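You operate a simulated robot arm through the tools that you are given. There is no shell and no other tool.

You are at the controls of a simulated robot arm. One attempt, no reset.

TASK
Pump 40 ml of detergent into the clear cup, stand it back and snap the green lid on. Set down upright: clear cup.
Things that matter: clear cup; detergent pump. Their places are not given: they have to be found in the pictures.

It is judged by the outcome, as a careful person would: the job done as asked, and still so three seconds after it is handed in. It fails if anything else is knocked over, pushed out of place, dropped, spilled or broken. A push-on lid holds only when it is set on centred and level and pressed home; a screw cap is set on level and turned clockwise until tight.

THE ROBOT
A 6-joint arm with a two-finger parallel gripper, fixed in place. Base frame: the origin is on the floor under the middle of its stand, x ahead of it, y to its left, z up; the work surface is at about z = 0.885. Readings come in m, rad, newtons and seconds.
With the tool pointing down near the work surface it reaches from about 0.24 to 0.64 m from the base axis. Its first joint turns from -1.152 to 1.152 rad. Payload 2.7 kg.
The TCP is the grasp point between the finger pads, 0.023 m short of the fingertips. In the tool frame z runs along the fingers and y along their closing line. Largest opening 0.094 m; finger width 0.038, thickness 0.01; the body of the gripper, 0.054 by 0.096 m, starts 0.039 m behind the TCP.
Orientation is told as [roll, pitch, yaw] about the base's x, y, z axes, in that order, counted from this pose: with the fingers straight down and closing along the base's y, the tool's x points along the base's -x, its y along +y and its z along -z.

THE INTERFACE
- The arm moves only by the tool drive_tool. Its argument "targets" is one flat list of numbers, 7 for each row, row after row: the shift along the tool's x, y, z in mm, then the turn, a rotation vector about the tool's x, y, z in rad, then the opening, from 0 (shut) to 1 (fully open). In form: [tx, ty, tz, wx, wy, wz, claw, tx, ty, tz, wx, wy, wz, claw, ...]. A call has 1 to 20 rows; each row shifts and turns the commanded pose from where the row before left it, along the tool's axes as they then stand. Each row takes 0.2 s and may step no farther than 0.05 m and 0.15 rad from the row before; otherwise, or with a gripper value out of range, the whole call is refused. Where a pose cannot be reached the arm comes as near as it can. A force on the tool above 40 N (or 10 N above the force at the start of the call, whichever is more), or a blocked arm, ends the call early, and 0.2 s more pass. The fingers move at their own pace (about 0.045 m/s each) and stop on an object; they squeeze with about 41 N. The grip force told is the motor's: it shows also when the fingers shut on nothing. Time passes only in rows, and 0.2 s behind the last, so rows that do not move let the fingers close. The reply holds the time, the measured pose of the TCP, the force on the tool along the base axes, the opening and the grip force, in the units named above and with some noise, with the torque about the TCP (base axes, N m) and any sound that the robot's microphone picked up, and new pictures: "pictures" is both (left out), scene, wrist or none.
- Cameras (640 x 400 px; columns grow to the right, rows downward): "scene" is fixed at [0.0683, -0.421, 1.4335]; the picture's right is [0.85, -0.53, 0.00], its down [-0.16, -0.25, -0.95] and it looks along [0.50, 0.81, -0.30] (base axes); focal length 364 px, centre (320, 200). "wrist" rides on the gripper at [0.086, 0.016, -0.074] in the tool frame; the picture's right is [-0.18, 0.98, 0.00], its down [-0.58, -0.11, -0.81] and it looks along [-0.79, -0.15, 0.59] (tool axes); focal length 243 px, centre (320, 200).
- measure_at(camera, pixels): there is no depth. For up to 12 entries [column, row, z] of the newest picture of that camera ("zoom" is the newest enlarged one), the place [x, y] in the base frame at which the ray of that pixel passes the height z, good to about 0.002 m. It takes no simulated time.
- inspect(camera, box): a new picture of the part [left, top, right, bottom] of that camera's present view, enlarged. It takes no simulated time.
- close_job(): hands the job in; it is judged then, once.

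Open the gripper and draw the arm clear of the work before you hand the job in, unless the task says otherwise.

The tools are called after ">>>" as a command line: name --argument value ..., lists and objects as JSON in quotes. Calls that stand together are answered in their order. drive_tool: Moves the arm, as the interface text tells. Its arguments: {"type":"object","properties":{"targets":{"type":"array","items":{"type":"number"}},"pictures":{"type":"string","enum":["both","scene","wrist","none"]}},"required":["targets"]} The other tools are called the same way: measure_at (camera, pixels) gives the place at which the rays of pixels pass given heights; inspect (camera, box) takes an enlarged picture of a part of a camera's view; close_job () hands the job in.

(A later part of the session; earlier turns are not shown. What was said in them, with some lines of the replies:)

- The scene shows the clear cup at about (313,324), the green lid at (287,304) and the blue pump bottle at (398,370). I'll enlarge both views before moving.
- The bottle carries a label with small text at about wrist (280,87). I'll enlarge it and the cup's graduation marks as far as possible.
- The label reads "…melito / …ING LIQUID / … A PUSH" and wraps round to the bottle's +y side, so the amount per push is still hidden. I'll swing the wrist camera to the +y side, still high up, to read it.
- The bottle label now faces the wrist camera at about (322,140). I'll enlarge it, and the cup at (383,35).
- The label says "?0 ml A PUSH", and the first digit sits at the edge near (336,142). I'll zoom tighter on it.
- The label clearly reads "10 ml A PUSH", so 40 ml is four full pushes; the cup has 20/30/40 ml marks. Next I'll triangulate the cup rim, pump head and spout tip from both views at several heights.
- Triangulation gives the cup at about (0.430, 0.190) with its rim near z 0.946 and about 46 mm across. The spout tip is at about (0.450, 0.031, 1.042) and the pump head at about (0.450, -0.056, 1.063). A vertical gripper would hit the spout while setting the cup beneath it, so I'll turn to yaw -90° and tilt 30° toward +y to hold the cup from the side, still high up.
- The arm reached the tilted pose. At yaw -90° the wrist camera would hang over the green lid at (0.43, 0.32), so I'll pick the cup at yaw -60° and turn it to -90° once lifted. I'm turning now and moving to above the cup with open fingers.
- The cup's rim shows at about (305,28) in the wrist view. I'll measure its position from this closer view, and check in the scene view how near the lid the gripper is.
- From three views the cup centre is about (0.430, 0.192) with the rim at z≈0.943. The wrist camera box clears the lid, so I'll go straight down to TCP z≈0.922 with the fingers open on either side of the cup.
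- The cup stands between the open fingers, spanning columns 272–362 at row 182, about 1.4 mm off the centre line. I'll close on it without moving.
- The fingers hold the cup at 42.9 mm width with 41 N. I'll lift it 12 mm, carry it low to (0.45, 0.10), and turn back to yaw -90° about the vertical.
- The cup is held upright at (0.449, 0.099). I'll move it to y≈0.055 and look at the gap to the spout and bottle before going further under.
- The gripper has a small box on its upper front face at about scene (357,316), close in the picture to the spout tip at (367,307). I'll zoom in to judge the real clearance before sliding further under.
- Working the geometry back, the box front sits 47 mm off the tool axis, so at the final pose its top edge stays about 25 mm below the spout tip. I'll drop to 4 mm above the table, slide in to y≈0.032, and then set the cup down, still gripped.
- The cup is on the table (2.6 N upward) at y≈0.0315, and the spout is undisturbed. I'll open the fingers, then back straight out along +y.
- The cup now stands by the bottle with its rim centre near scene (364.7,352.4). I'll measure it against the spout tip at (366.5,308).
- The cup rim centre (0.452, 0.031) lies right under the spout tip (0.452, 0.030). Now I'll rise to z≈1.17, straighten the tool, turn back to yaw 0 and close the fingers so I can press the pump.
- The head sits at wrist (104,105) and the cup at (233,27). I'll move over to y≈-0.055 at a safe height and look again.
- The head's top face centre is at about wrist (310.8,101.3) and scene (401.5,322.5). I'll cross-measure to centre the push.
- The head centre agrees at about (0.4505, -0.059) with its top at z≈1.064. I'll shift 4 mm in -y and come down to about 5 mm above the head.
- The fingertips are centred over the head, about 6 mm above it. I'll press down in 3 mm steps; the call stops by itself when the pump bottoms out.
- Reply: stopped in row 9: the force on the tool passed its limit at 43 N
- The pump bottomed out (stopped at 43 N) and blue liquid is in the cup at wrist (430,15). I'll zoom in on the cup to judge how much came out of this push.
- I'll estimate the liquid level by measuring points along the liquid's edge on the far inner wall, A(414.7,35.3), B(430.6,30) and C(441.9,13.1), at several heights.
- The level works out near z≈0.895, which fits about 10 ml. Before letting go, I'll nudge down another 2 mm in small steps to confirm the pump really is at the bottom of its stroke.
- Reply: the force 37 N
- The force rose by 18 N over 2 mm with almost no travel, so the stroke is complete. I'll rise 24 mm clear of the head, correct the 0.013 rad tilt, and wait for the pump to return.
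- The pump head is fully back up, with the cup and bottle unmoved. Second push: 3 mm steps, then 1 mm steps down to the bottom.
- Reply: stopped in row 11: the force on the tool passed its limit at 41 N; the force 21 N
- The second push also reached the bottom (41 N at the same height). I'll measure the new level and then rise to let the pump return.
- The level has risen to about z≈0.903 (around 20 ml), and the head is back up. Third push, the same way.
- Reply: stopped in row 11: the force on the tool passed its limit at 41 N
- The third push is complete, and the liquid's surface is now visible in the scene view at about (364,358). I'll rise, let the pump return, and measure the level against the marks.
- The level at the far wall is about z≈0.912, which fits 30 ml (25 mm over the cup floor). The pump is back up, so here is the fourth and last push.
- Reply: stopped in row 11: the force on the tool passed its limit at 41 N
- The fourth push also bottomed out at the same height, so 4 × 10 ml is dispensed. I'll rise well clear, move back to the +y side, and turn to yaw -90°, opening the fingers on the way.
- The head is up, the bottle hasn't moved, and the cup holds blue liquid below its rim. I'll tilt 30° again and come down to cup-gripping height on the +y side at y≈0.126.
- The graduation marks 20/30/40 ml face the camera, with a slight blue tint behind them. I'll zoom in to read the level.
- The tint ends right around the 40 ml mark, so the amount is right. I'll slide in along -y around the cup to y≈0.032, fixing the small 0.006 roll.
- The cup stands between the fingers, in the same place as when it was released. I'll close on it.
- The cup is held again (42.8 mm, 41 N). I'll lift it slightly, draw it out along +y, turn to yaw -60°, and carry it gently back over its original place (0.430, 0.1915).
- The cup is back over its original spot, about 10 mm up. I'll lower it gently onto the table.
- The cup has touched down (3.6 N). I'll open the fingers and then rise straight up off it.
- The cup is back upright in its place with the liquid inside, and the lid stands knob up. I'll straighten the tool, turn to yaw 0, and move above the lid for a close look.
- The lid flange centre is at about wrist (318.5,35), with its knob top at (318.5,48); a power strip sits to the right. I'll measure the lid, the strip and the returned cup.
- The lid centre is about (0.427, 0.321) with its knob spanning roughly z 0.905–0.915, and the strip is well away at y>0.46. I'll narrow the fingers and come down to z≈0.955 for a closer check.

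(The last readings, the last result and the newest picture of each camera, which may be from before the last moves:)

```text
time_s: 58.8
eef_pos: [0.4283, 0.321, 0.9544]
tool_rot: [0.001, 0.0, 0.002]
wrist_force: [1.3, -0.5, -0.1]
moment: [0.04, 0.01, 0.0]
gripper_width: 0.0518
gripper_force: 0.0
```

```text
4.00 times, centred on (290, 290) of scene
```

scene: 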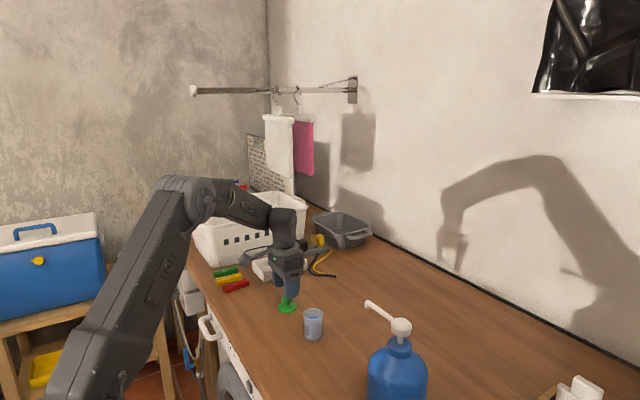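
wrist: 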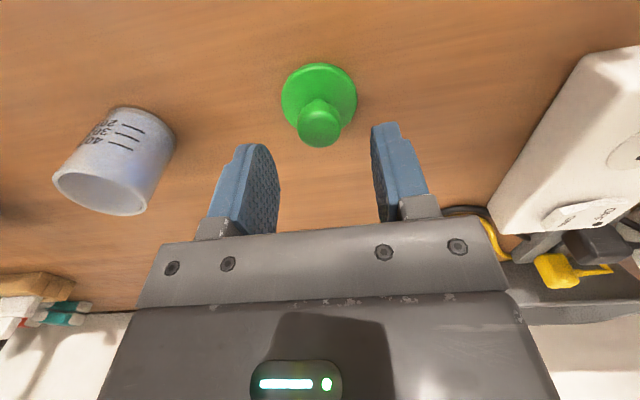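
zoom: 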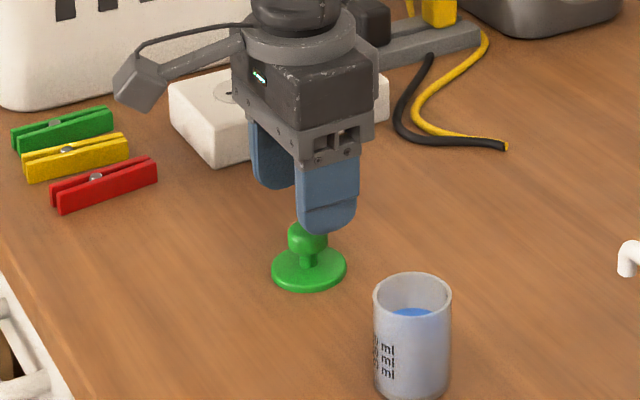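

The knob top is centred at about (319,130), while the tool axis projects to (320,129), so I'm within 1 mm. I'll go down to TCP z≈0.918 with the fingertips just above the flange.

>>> drive_tool --targets '[0, 0, 12, 0, 0, 0, 0.55, 0, 0, 12, 0, 0, 0, 0.55, 0, 0, 8, 0, 0, 0, 0.55, 0, 0, 4, 0, 0, 0, 0.55, 0, 0, 0, 0, 0, 0, 0.55]'

>>> inspect --camera "wrist" --box '[220, 100, 420, 250]'

>>> inspect --camera "scene" --box '[250, 260, 330, 340]'

```text
time_s: 60.0
eef_pos: [0.428, 0.3203, 0.9192]
tool_rot: [-0.001, -0.001, 0.001]
wrist_force: [-0.7, 0.6, 0.0]
moment: [-0.03, 0.0, 0.0]
gripper_width: 0.0516
gripper_force: 0.1
```

scene: 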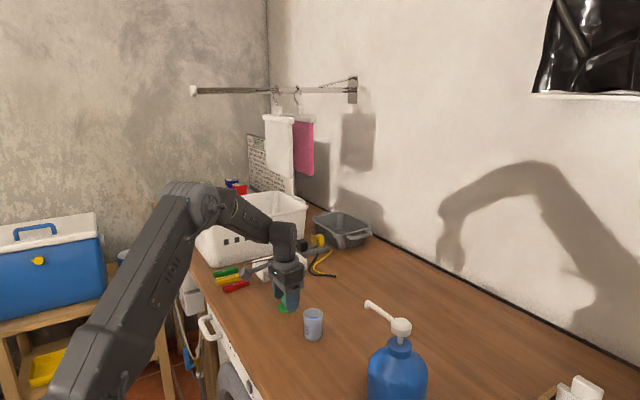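
wrist: 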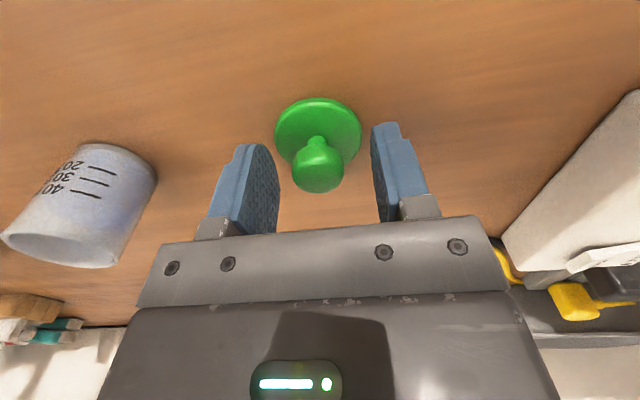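

```text
2.67 times, centred on (320, 175) of wrist
```

zoom: 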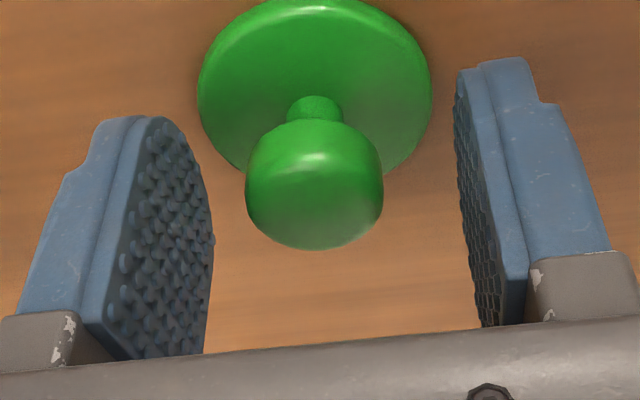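

```text
5.00 times, centred on (290, 300) of scene
```

zoom: 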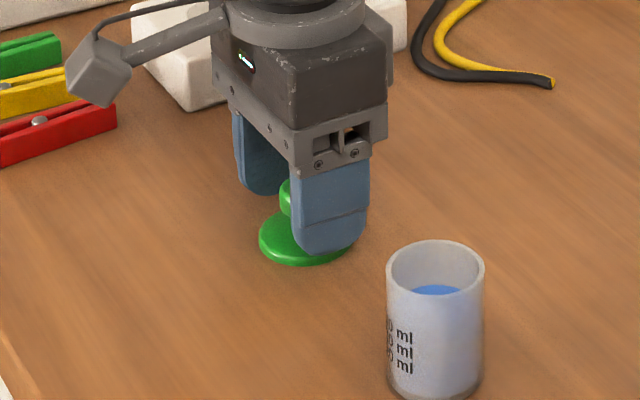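

The knob lies between the pads with the fingertips above the flange. I'll close on it.

>>> drive_tool --targets '[0, 0, 1, 0, 0, 0, 0.55, 0, 0, 0, 0, 0, 0, 0, 0, 0, 0, 0, 0, 0, 0, 0, 0, 0, 0, 0, 0, 0, 0, 0, 0, 0, 0, 0, 0, 0, 0, 0, 0, 0, 0, 0]'

>>> inspect --camera "wrist" --box '[220, 80, 420, 230]'

```text
time_s: 61.4
eef_pos: [0.4286, 0.3197, 0.9195]
tool_rot: [-0.002, 0.001, 0.001]
wrist_force: [-0.5, -0.2, 0.7]
moment: [0.04, 0.01, 0.0]
gripper_width: 0.0232
gripper_force: 41.1
```

scene: 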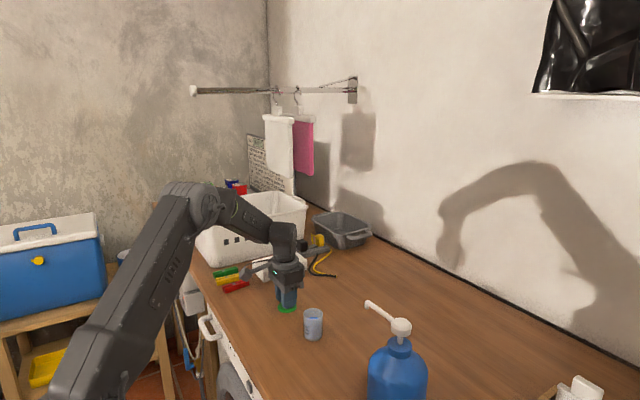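
wrist: 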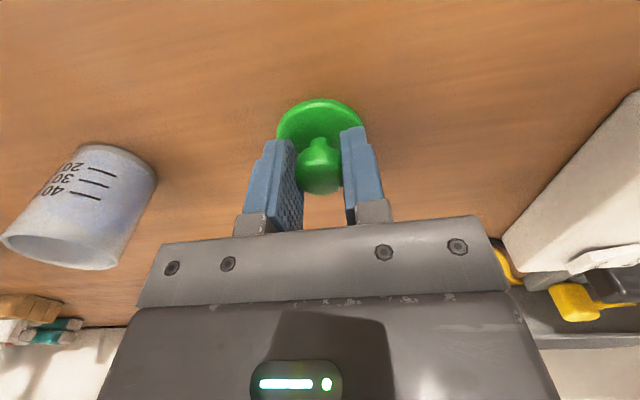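

```text
2.67 times, centred on (320, 155) of wrist
```

zoom: 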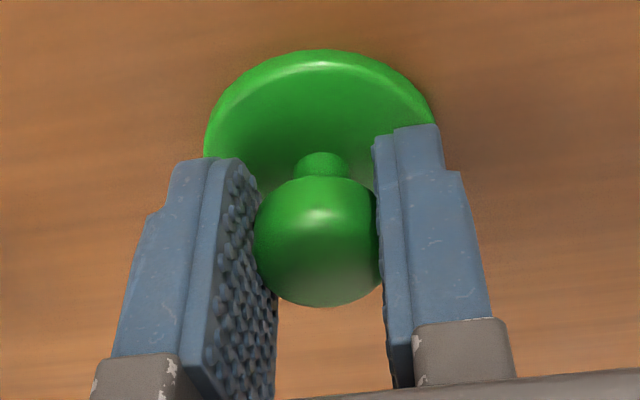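

The knob is gripped at 23.2 mm with 41 N. I'll lift it 90 mm and carry it over the cup to about (0.4285, 0.192), keeping the lid some 30 mm above the rim.

>>> drive_tool --targets '[0, 0, -10, 0, 0, 0, 0, 0, 0, -30, 0, 0, 0, 0, 0, 0, -30, 0, 0, 0, 0, 0, 0, -20, 0, 0, 0, 0, 0, -32, 0, 0, 0, 0, 0, 0, -32, 0, 0, 0, 0, 0, 0, -32, 0, 0, 0, 0, 0, 0, -31.7, 0, 0, 0, 0, 0, 0, 0, 0, 0, 0, 0, 0]'

>>> inspect --camera "wrist" --box '[240, 50, 400, 200]'

>>> inspect --camera "scene" --box '[280, 280, 350, 350]'

```text
time_s: 63.4
eef_pos: [0.427, 0.1927, 1.0099]
tool_rot: [0.0, 0.0, 0.002]
wrist_force: [0.2, 0.1, -0.7]
moment: [0.0, 0.02, 0.01]
gripper_width: 0.0231
gripper_force: 41.0
```

scene: 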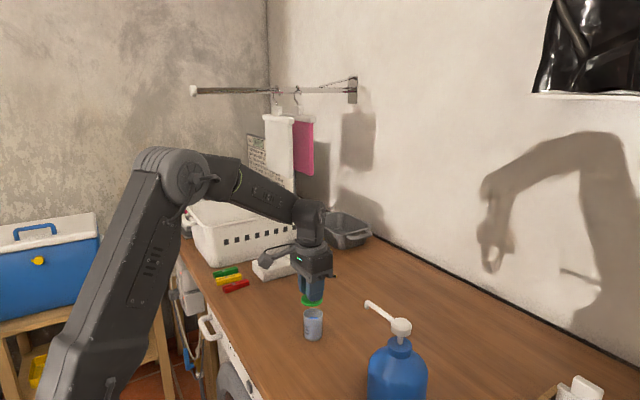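
wrist: 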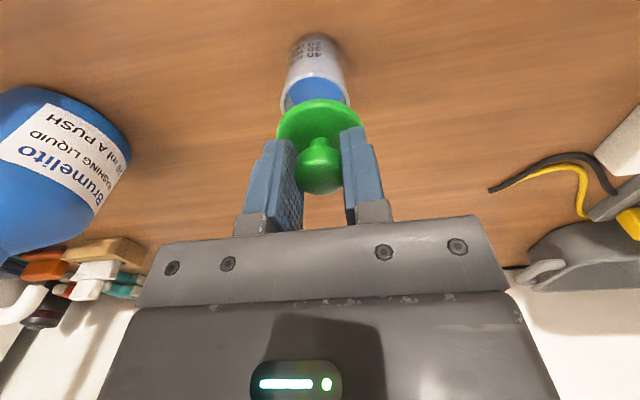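

```text
2.67 times, centred on (320, 125) of wrist
```

zoom: 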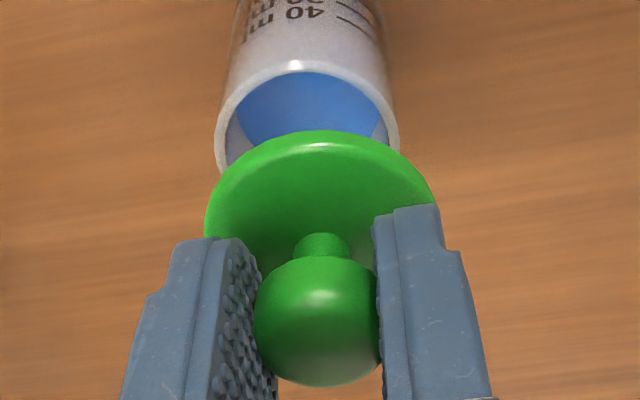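

```text
5.71 times, centred on (315, 315) of scene
```

zoom: 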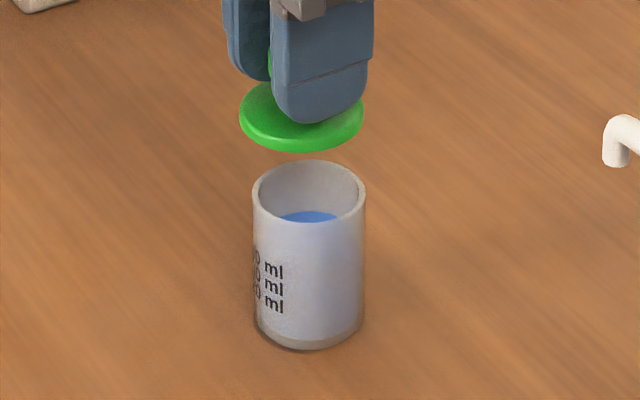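

The lid is level in the gripper. The wrist zoom puts the cup 5 px left of the lid, and the scene zoom shows it 8 zoomed px right. Solving both gives a shift of about (+1.6, -3.5) mm, so I'll apply that and lower 12 mm to re-check.

>>> drive_tool --targets '[-1.56, -3.45, 0, 0, 0, 0, 0, 0, 0, 6, 0, 0, 0, 0, 0, 0, 6, 0, 0, 0, 0, 0, 0, 0, 0, 0, 0, 0]'

>>> inspect --camera "wrist" --box '[240, 50, 400, 200]'

>>> inspect --camera "scene" --box '[290, 290, 340, 340]'

```text
time_s: 64.4
eef_pos: [0.4301, 0.1905, 0.9969]
tool_rot: [0.0, 0.0, 0.003]
wrist_force: [-0.4, 0.8, -0.1]
moment: [0.01, 0.05, 0.0]
gripper_width: 0.0228
gripper_force: 40.9
```

scene: 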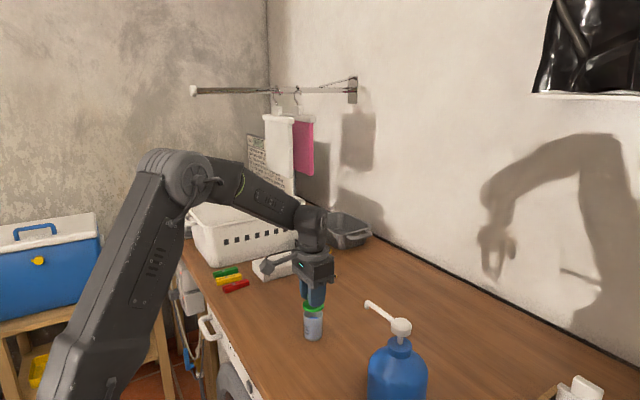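
wrist: 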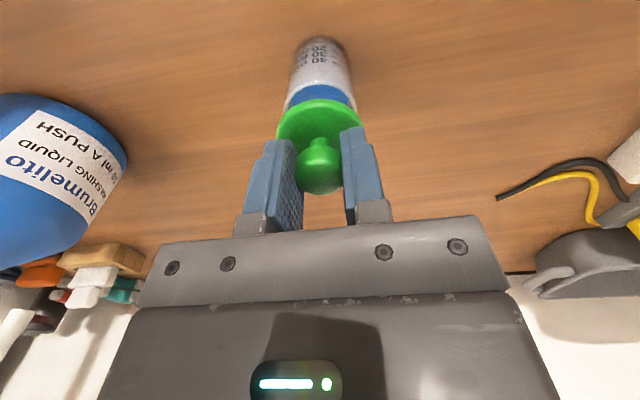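

```text
2.67 times, centred on (320, 125) of wrist
```

zoom: 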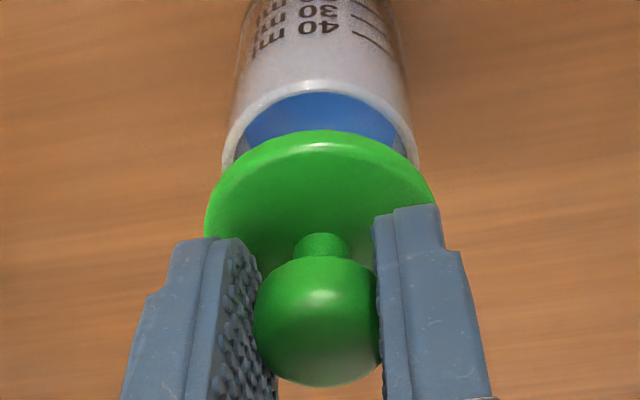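

```text
8.00 times, centred on (315, 315) of scene
```

zoom: 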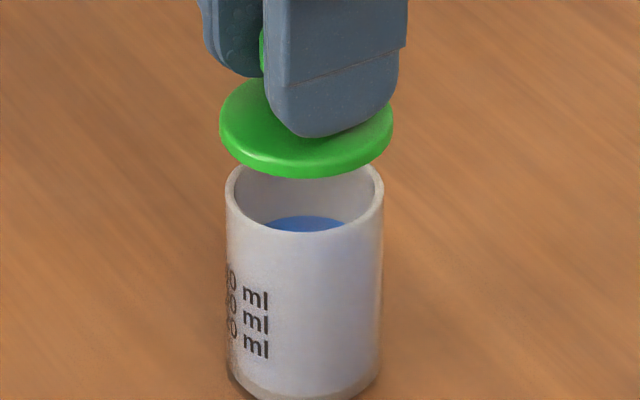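

The wrist view now shows the rim centred on the lid (320 vs 321 zoomed). The scene view suggests the lid is about 0.7 mm too far +x, so I'll zoom in tighter to confirm.

>>> inspect --camera "scene" --box '[298, 302, 330, 322]'

>>> inspect --camera "wrist" --box '[270, 70, 370, 132]'

```text
16.00 times, centred on (314, 312) of scene
```

zoom: 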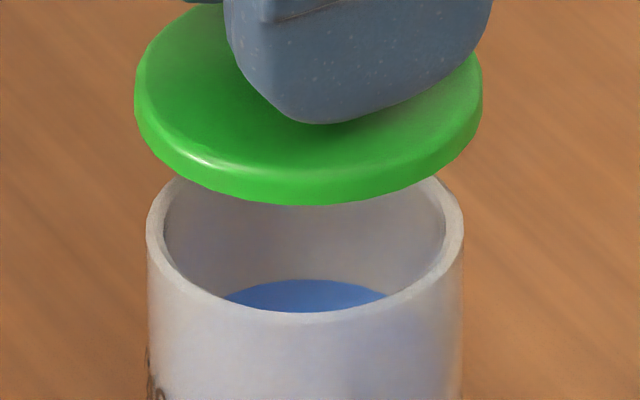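

```text
6.40 times, centred on (320, 101) of wrist
```

zoom: 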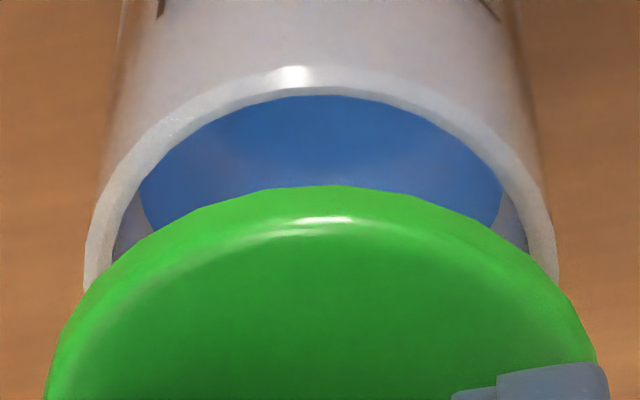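

The lid is about 0.6 mm too far +x and fine in y. I'll correct that and lower to roughly 5 mm above the rim.

>>> drive_tool --targets '[0.6, -0.1, 5, 0, 0, 0, 0, 0, 0, 5, 0, 0, 0, 0, 0, 0, 4, 0, 0, 0, 0, 0, 0, 0, 0, 0, 0, 0]'

>>> inspect --camera "scene" --box '[298, 302, 330, 322]'

>>> inspect --camera "wrist" --box '[270, 70, 370, 132]'

```text
time_s: 65.4
eef_pos: [0.4291, 0.1894, 0.9835]
tool_rot: [0.0, -0.001, 0.003]
wrist_force: [0.0, -0.4, -0.2]
moment: [0.0, 0.02, -0.01]
gripper_width: 0.0232
gripper_force: 40.4
```

scene: 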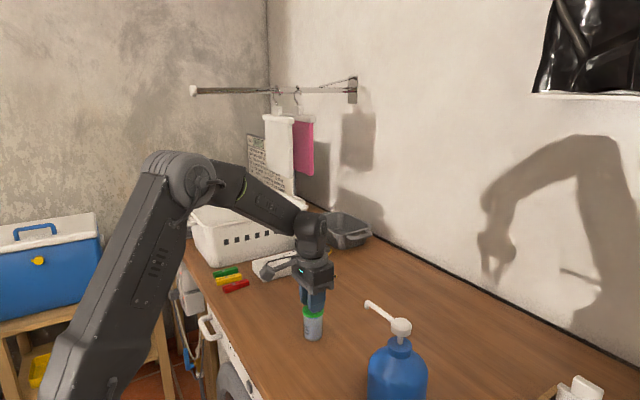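
wrist: 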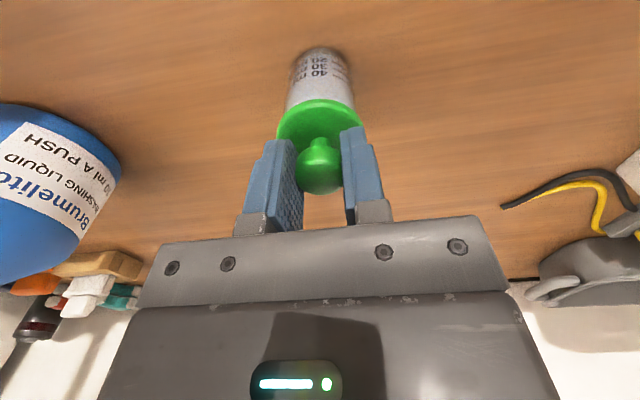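

```text
16.00 times, centred on (314, 312) of scene
```

zoom: 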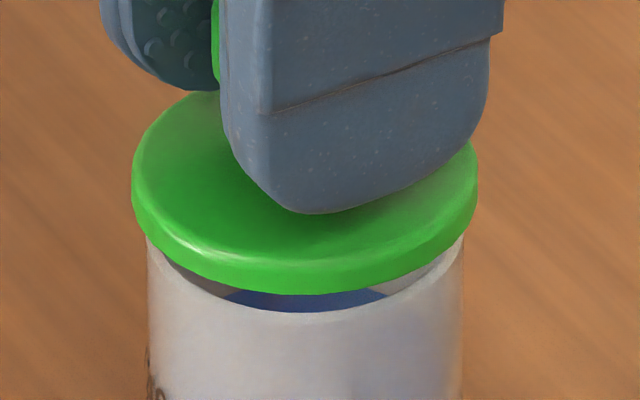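

```text
6.40 times, centred on (320, 101) of wrist
```

zoom: 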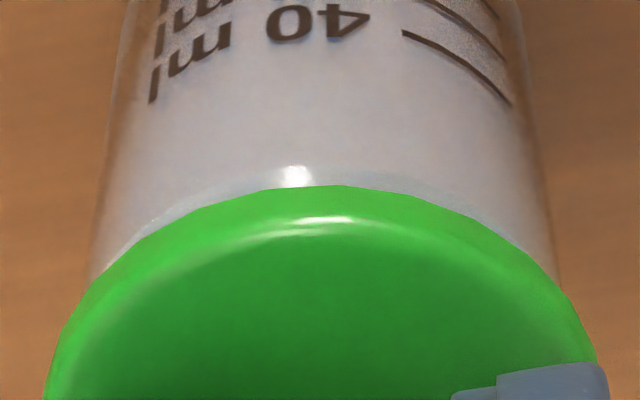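

Lid and cup are now centred on each other in both views (305/305 in the scene zoom). I'll lower in small steps to first contact.

>>> drive_tool --targets '[0, 0, 1.5, 0, 0, 0, 0, 0, 0, 1.5, 0, 0, 0, 0, 0, 0, 1, 0, 0, 0, 0, 0, 0, 1, 0, 0, 0, 0, 0, 0, 1, 0, 0, 0, 0, 0, 0, 1, 0, 0, 0, 0]' --pictures "wrist"

>>> inspect --camera "scene" --box '[298, 302, 330, 322]'

```text
time_s: 66.8
eef_pos: [0.4296, 0.1902, 0.9771]
tool_rot: [0.0, -0.001, 0.001]
wrist_force: [-4.9, -2.2, 14.3]
moment: [-0.13, 0.32, 0.02]
gripper_width: 0.0233
gripper_force: 41.0
heard: snap
```

wrist: 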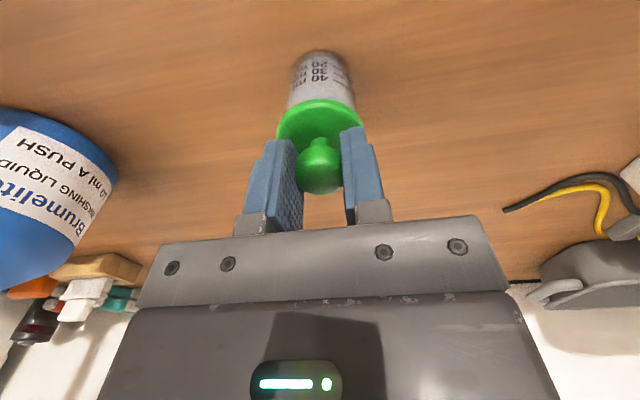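

```text
16.00 times, centred on (314, 312) of scene
```

zoom: 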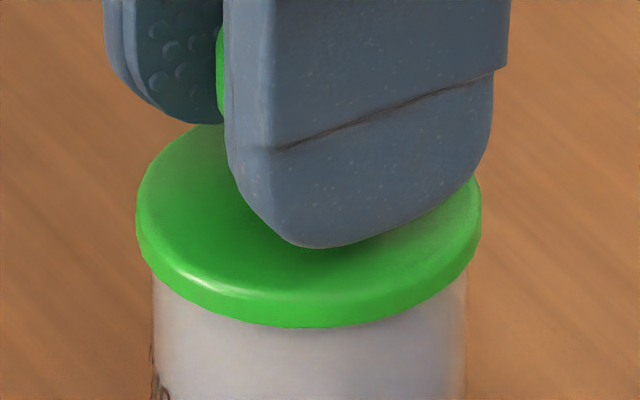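

A "snap" was heard at 14 N, and the lid sits flat on the rim. I'll press about 1.5 mm more to make sure it's fully home, then ease off to zero load.

>>> drive_tool --targets '[0, 0, 0.8, 0, 0, 0, 0, 0, 0, 0.7, 0, 0, 0, 0, 0, 0, 0, 0, 0, 0, 0]' --pictures "none"

>>> drive_tool --targets '[0, 0, -1.5, 0, 0, 0, 0, 0, 0, -1.2, 0, 0, 0, 0, 0, 0, 0, 0, 0, 0, 0]' --pictures "wrist"

```text
time_s: 67.6
eef_pos: [0.4296, 0.1898, 0.9773]
tool_rot: [0.001, -0.006, 0.002]
wrist_force: [-5.5, -3.4, 34.6]
moment: [-0.26, 0.28, -0.04]
gripper_width: 0.0231
gripper_force: 40.5
```

```text
time_s: 68.4
eef_pos: [0.4294, 0.1897, 0.9773]
tool_rot: [-0.001, -0.001, 0.003]
wrist_force: [4.7, 0.8, 12.2]
moment: [0.04, -0.54, 0.02]
gripper_width: 0.0232
gripper_force: 41.3
```

wrist: 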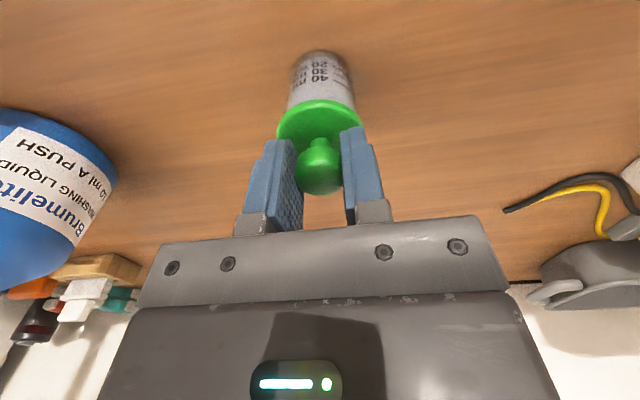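

The press reached 34.6 N without any further travel, so the lid is fully home. I'll ease up the last 1 mm and open the fingers just enough to free the knob.

>>> drive_tool --targets '[0, 0, -1, 0, 0, 0, 0, 0, 0, 0, 0, 0, 0, 0, 0, 0, 0, 0, 0, 0, 0.5, 0, 0, 0, 0, 0, 0, 0.5, 0, 0, 0, 0, 0, 0, 0.5]'

>>> inspect --camera "scene" --box '[280, 290, 350, 350]'

```text
time_s: 69.6
eef_pos: [0.4299, 0.1904, 0.9784]
tool_rot: [-0.001, 0.0, 0.001]
wrist_force: [0.7, -0.5, 0.2]
moment: [-0.02, -0.01, 0.04]
gripper_width: 0.0468
gripper_force: 0.0
```

scene: 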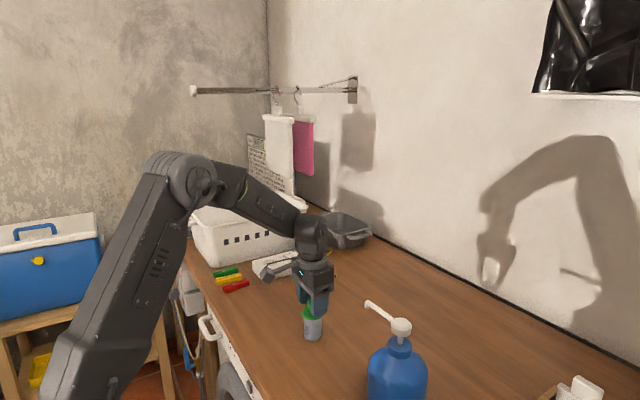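
wrist: 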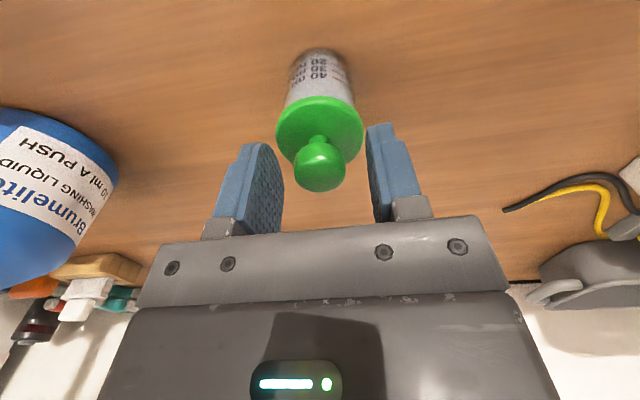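

```text
6.67 times, centred on (315, 320) of scene
```

zoom: 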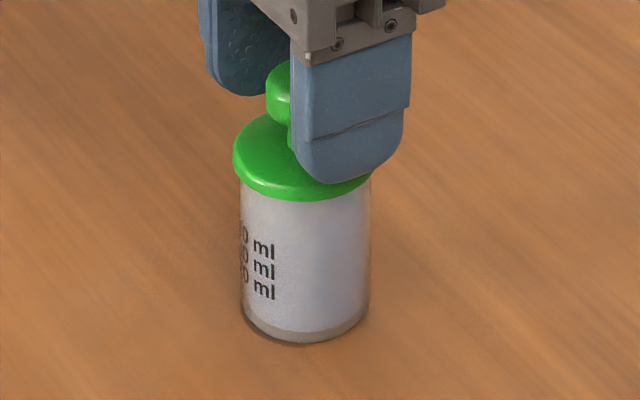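

The fingers are free of the knob and the lid sits level. I'll rise straight up well clear and then draw back toward the starting pose.

>>> drive_tool --targets '[0, 0, -8, 0, 0, 0, 0.5, 0, 0, -20, 0, 0, 0, 0.5, 0, 0, -40, 0, 0, 0, 0.7, 0, 0, -45, 0, 0, 0, 1, 0, 0, -45, 0, 0, 0, 1, 20, -10, -40, 0, 0, 0, 1, 30, -20, -30, 0, 0, 0, 1, 30, -20, -30, 0, 0, 0, 1, 30, -20, -30, 0, 0, 0, 1, 30, -20, -30, 0, 0, 0, 1, 0, 0, 0, 0, 0, 0, 1]'

>>> inspect --camera "scene" --box '[270, 280, 440, 400]'

>>> inspect --camera "scene" --box '[290, 295, 340, 345]'

```text
time_s: 72.0
eef_pos: [0.2889, 0.0991, 1.2966]
tool_rot: [-0.002, 0.001, 0.003]
wrist_force: [0.4, 0.3, -0.6]
moment: [-0.01, 0.0, -0.02]
gripper_width: 0.094
gripper_force: 0.1
```

scene: 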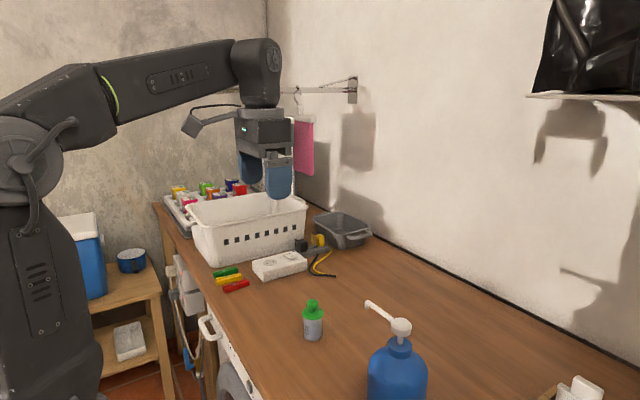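
wrist: 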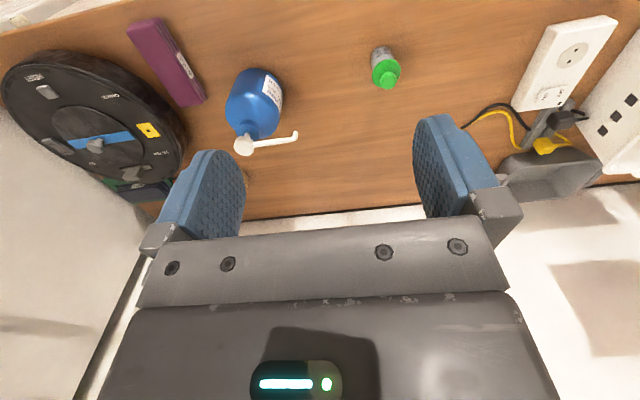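

```text
3.33 times, centred on (355, 340) of scene
```

zoom: 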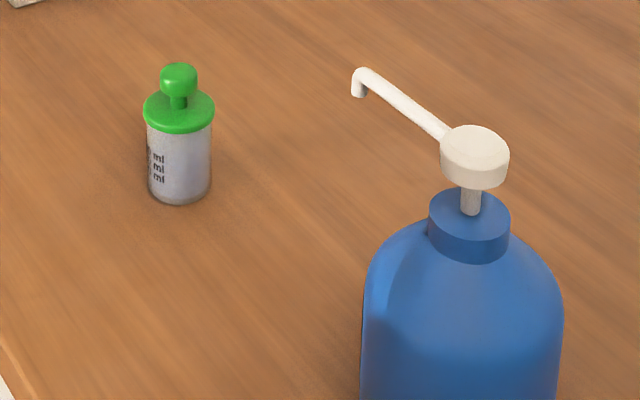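

```text
8.00 times, centred on (315, 320) of scene
```

zoom: 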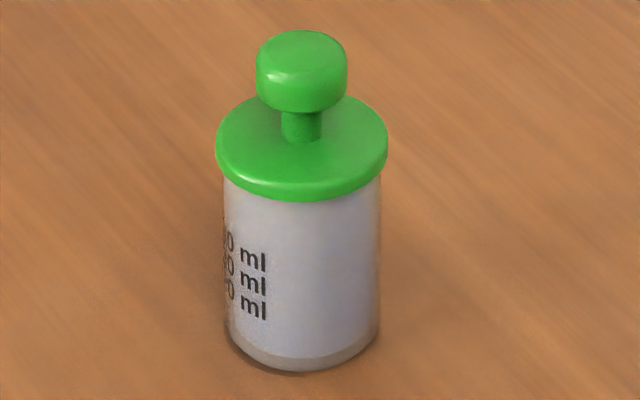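

The lidded cup stands upright and level in its original place, and the pump bottle hasn't moved. The table is clean, and the arm is drawn back with the gripper open, so I'm handing the job in.

>>> close_job

```text
The job is handed in.
```

The cup has about 40 ml of detergent in it, is back where it started and upright, and has the green lid snapped on. I've handed the job in, but no result came back.

- **Detergent:** the bottle is marked 10 ml a push, so I gave it four full pushes. The liquid ended around the cup's 40 ml mark.
- **Lid:** I centred it over the cup and heard it snap on. Pressing harder, to about 35 N, didn't move it any further, so it is fully home.
- **Everything else:** the pump bottle hasn't moved and I saw no spills. The arm is drawn back clear with the gripper open.
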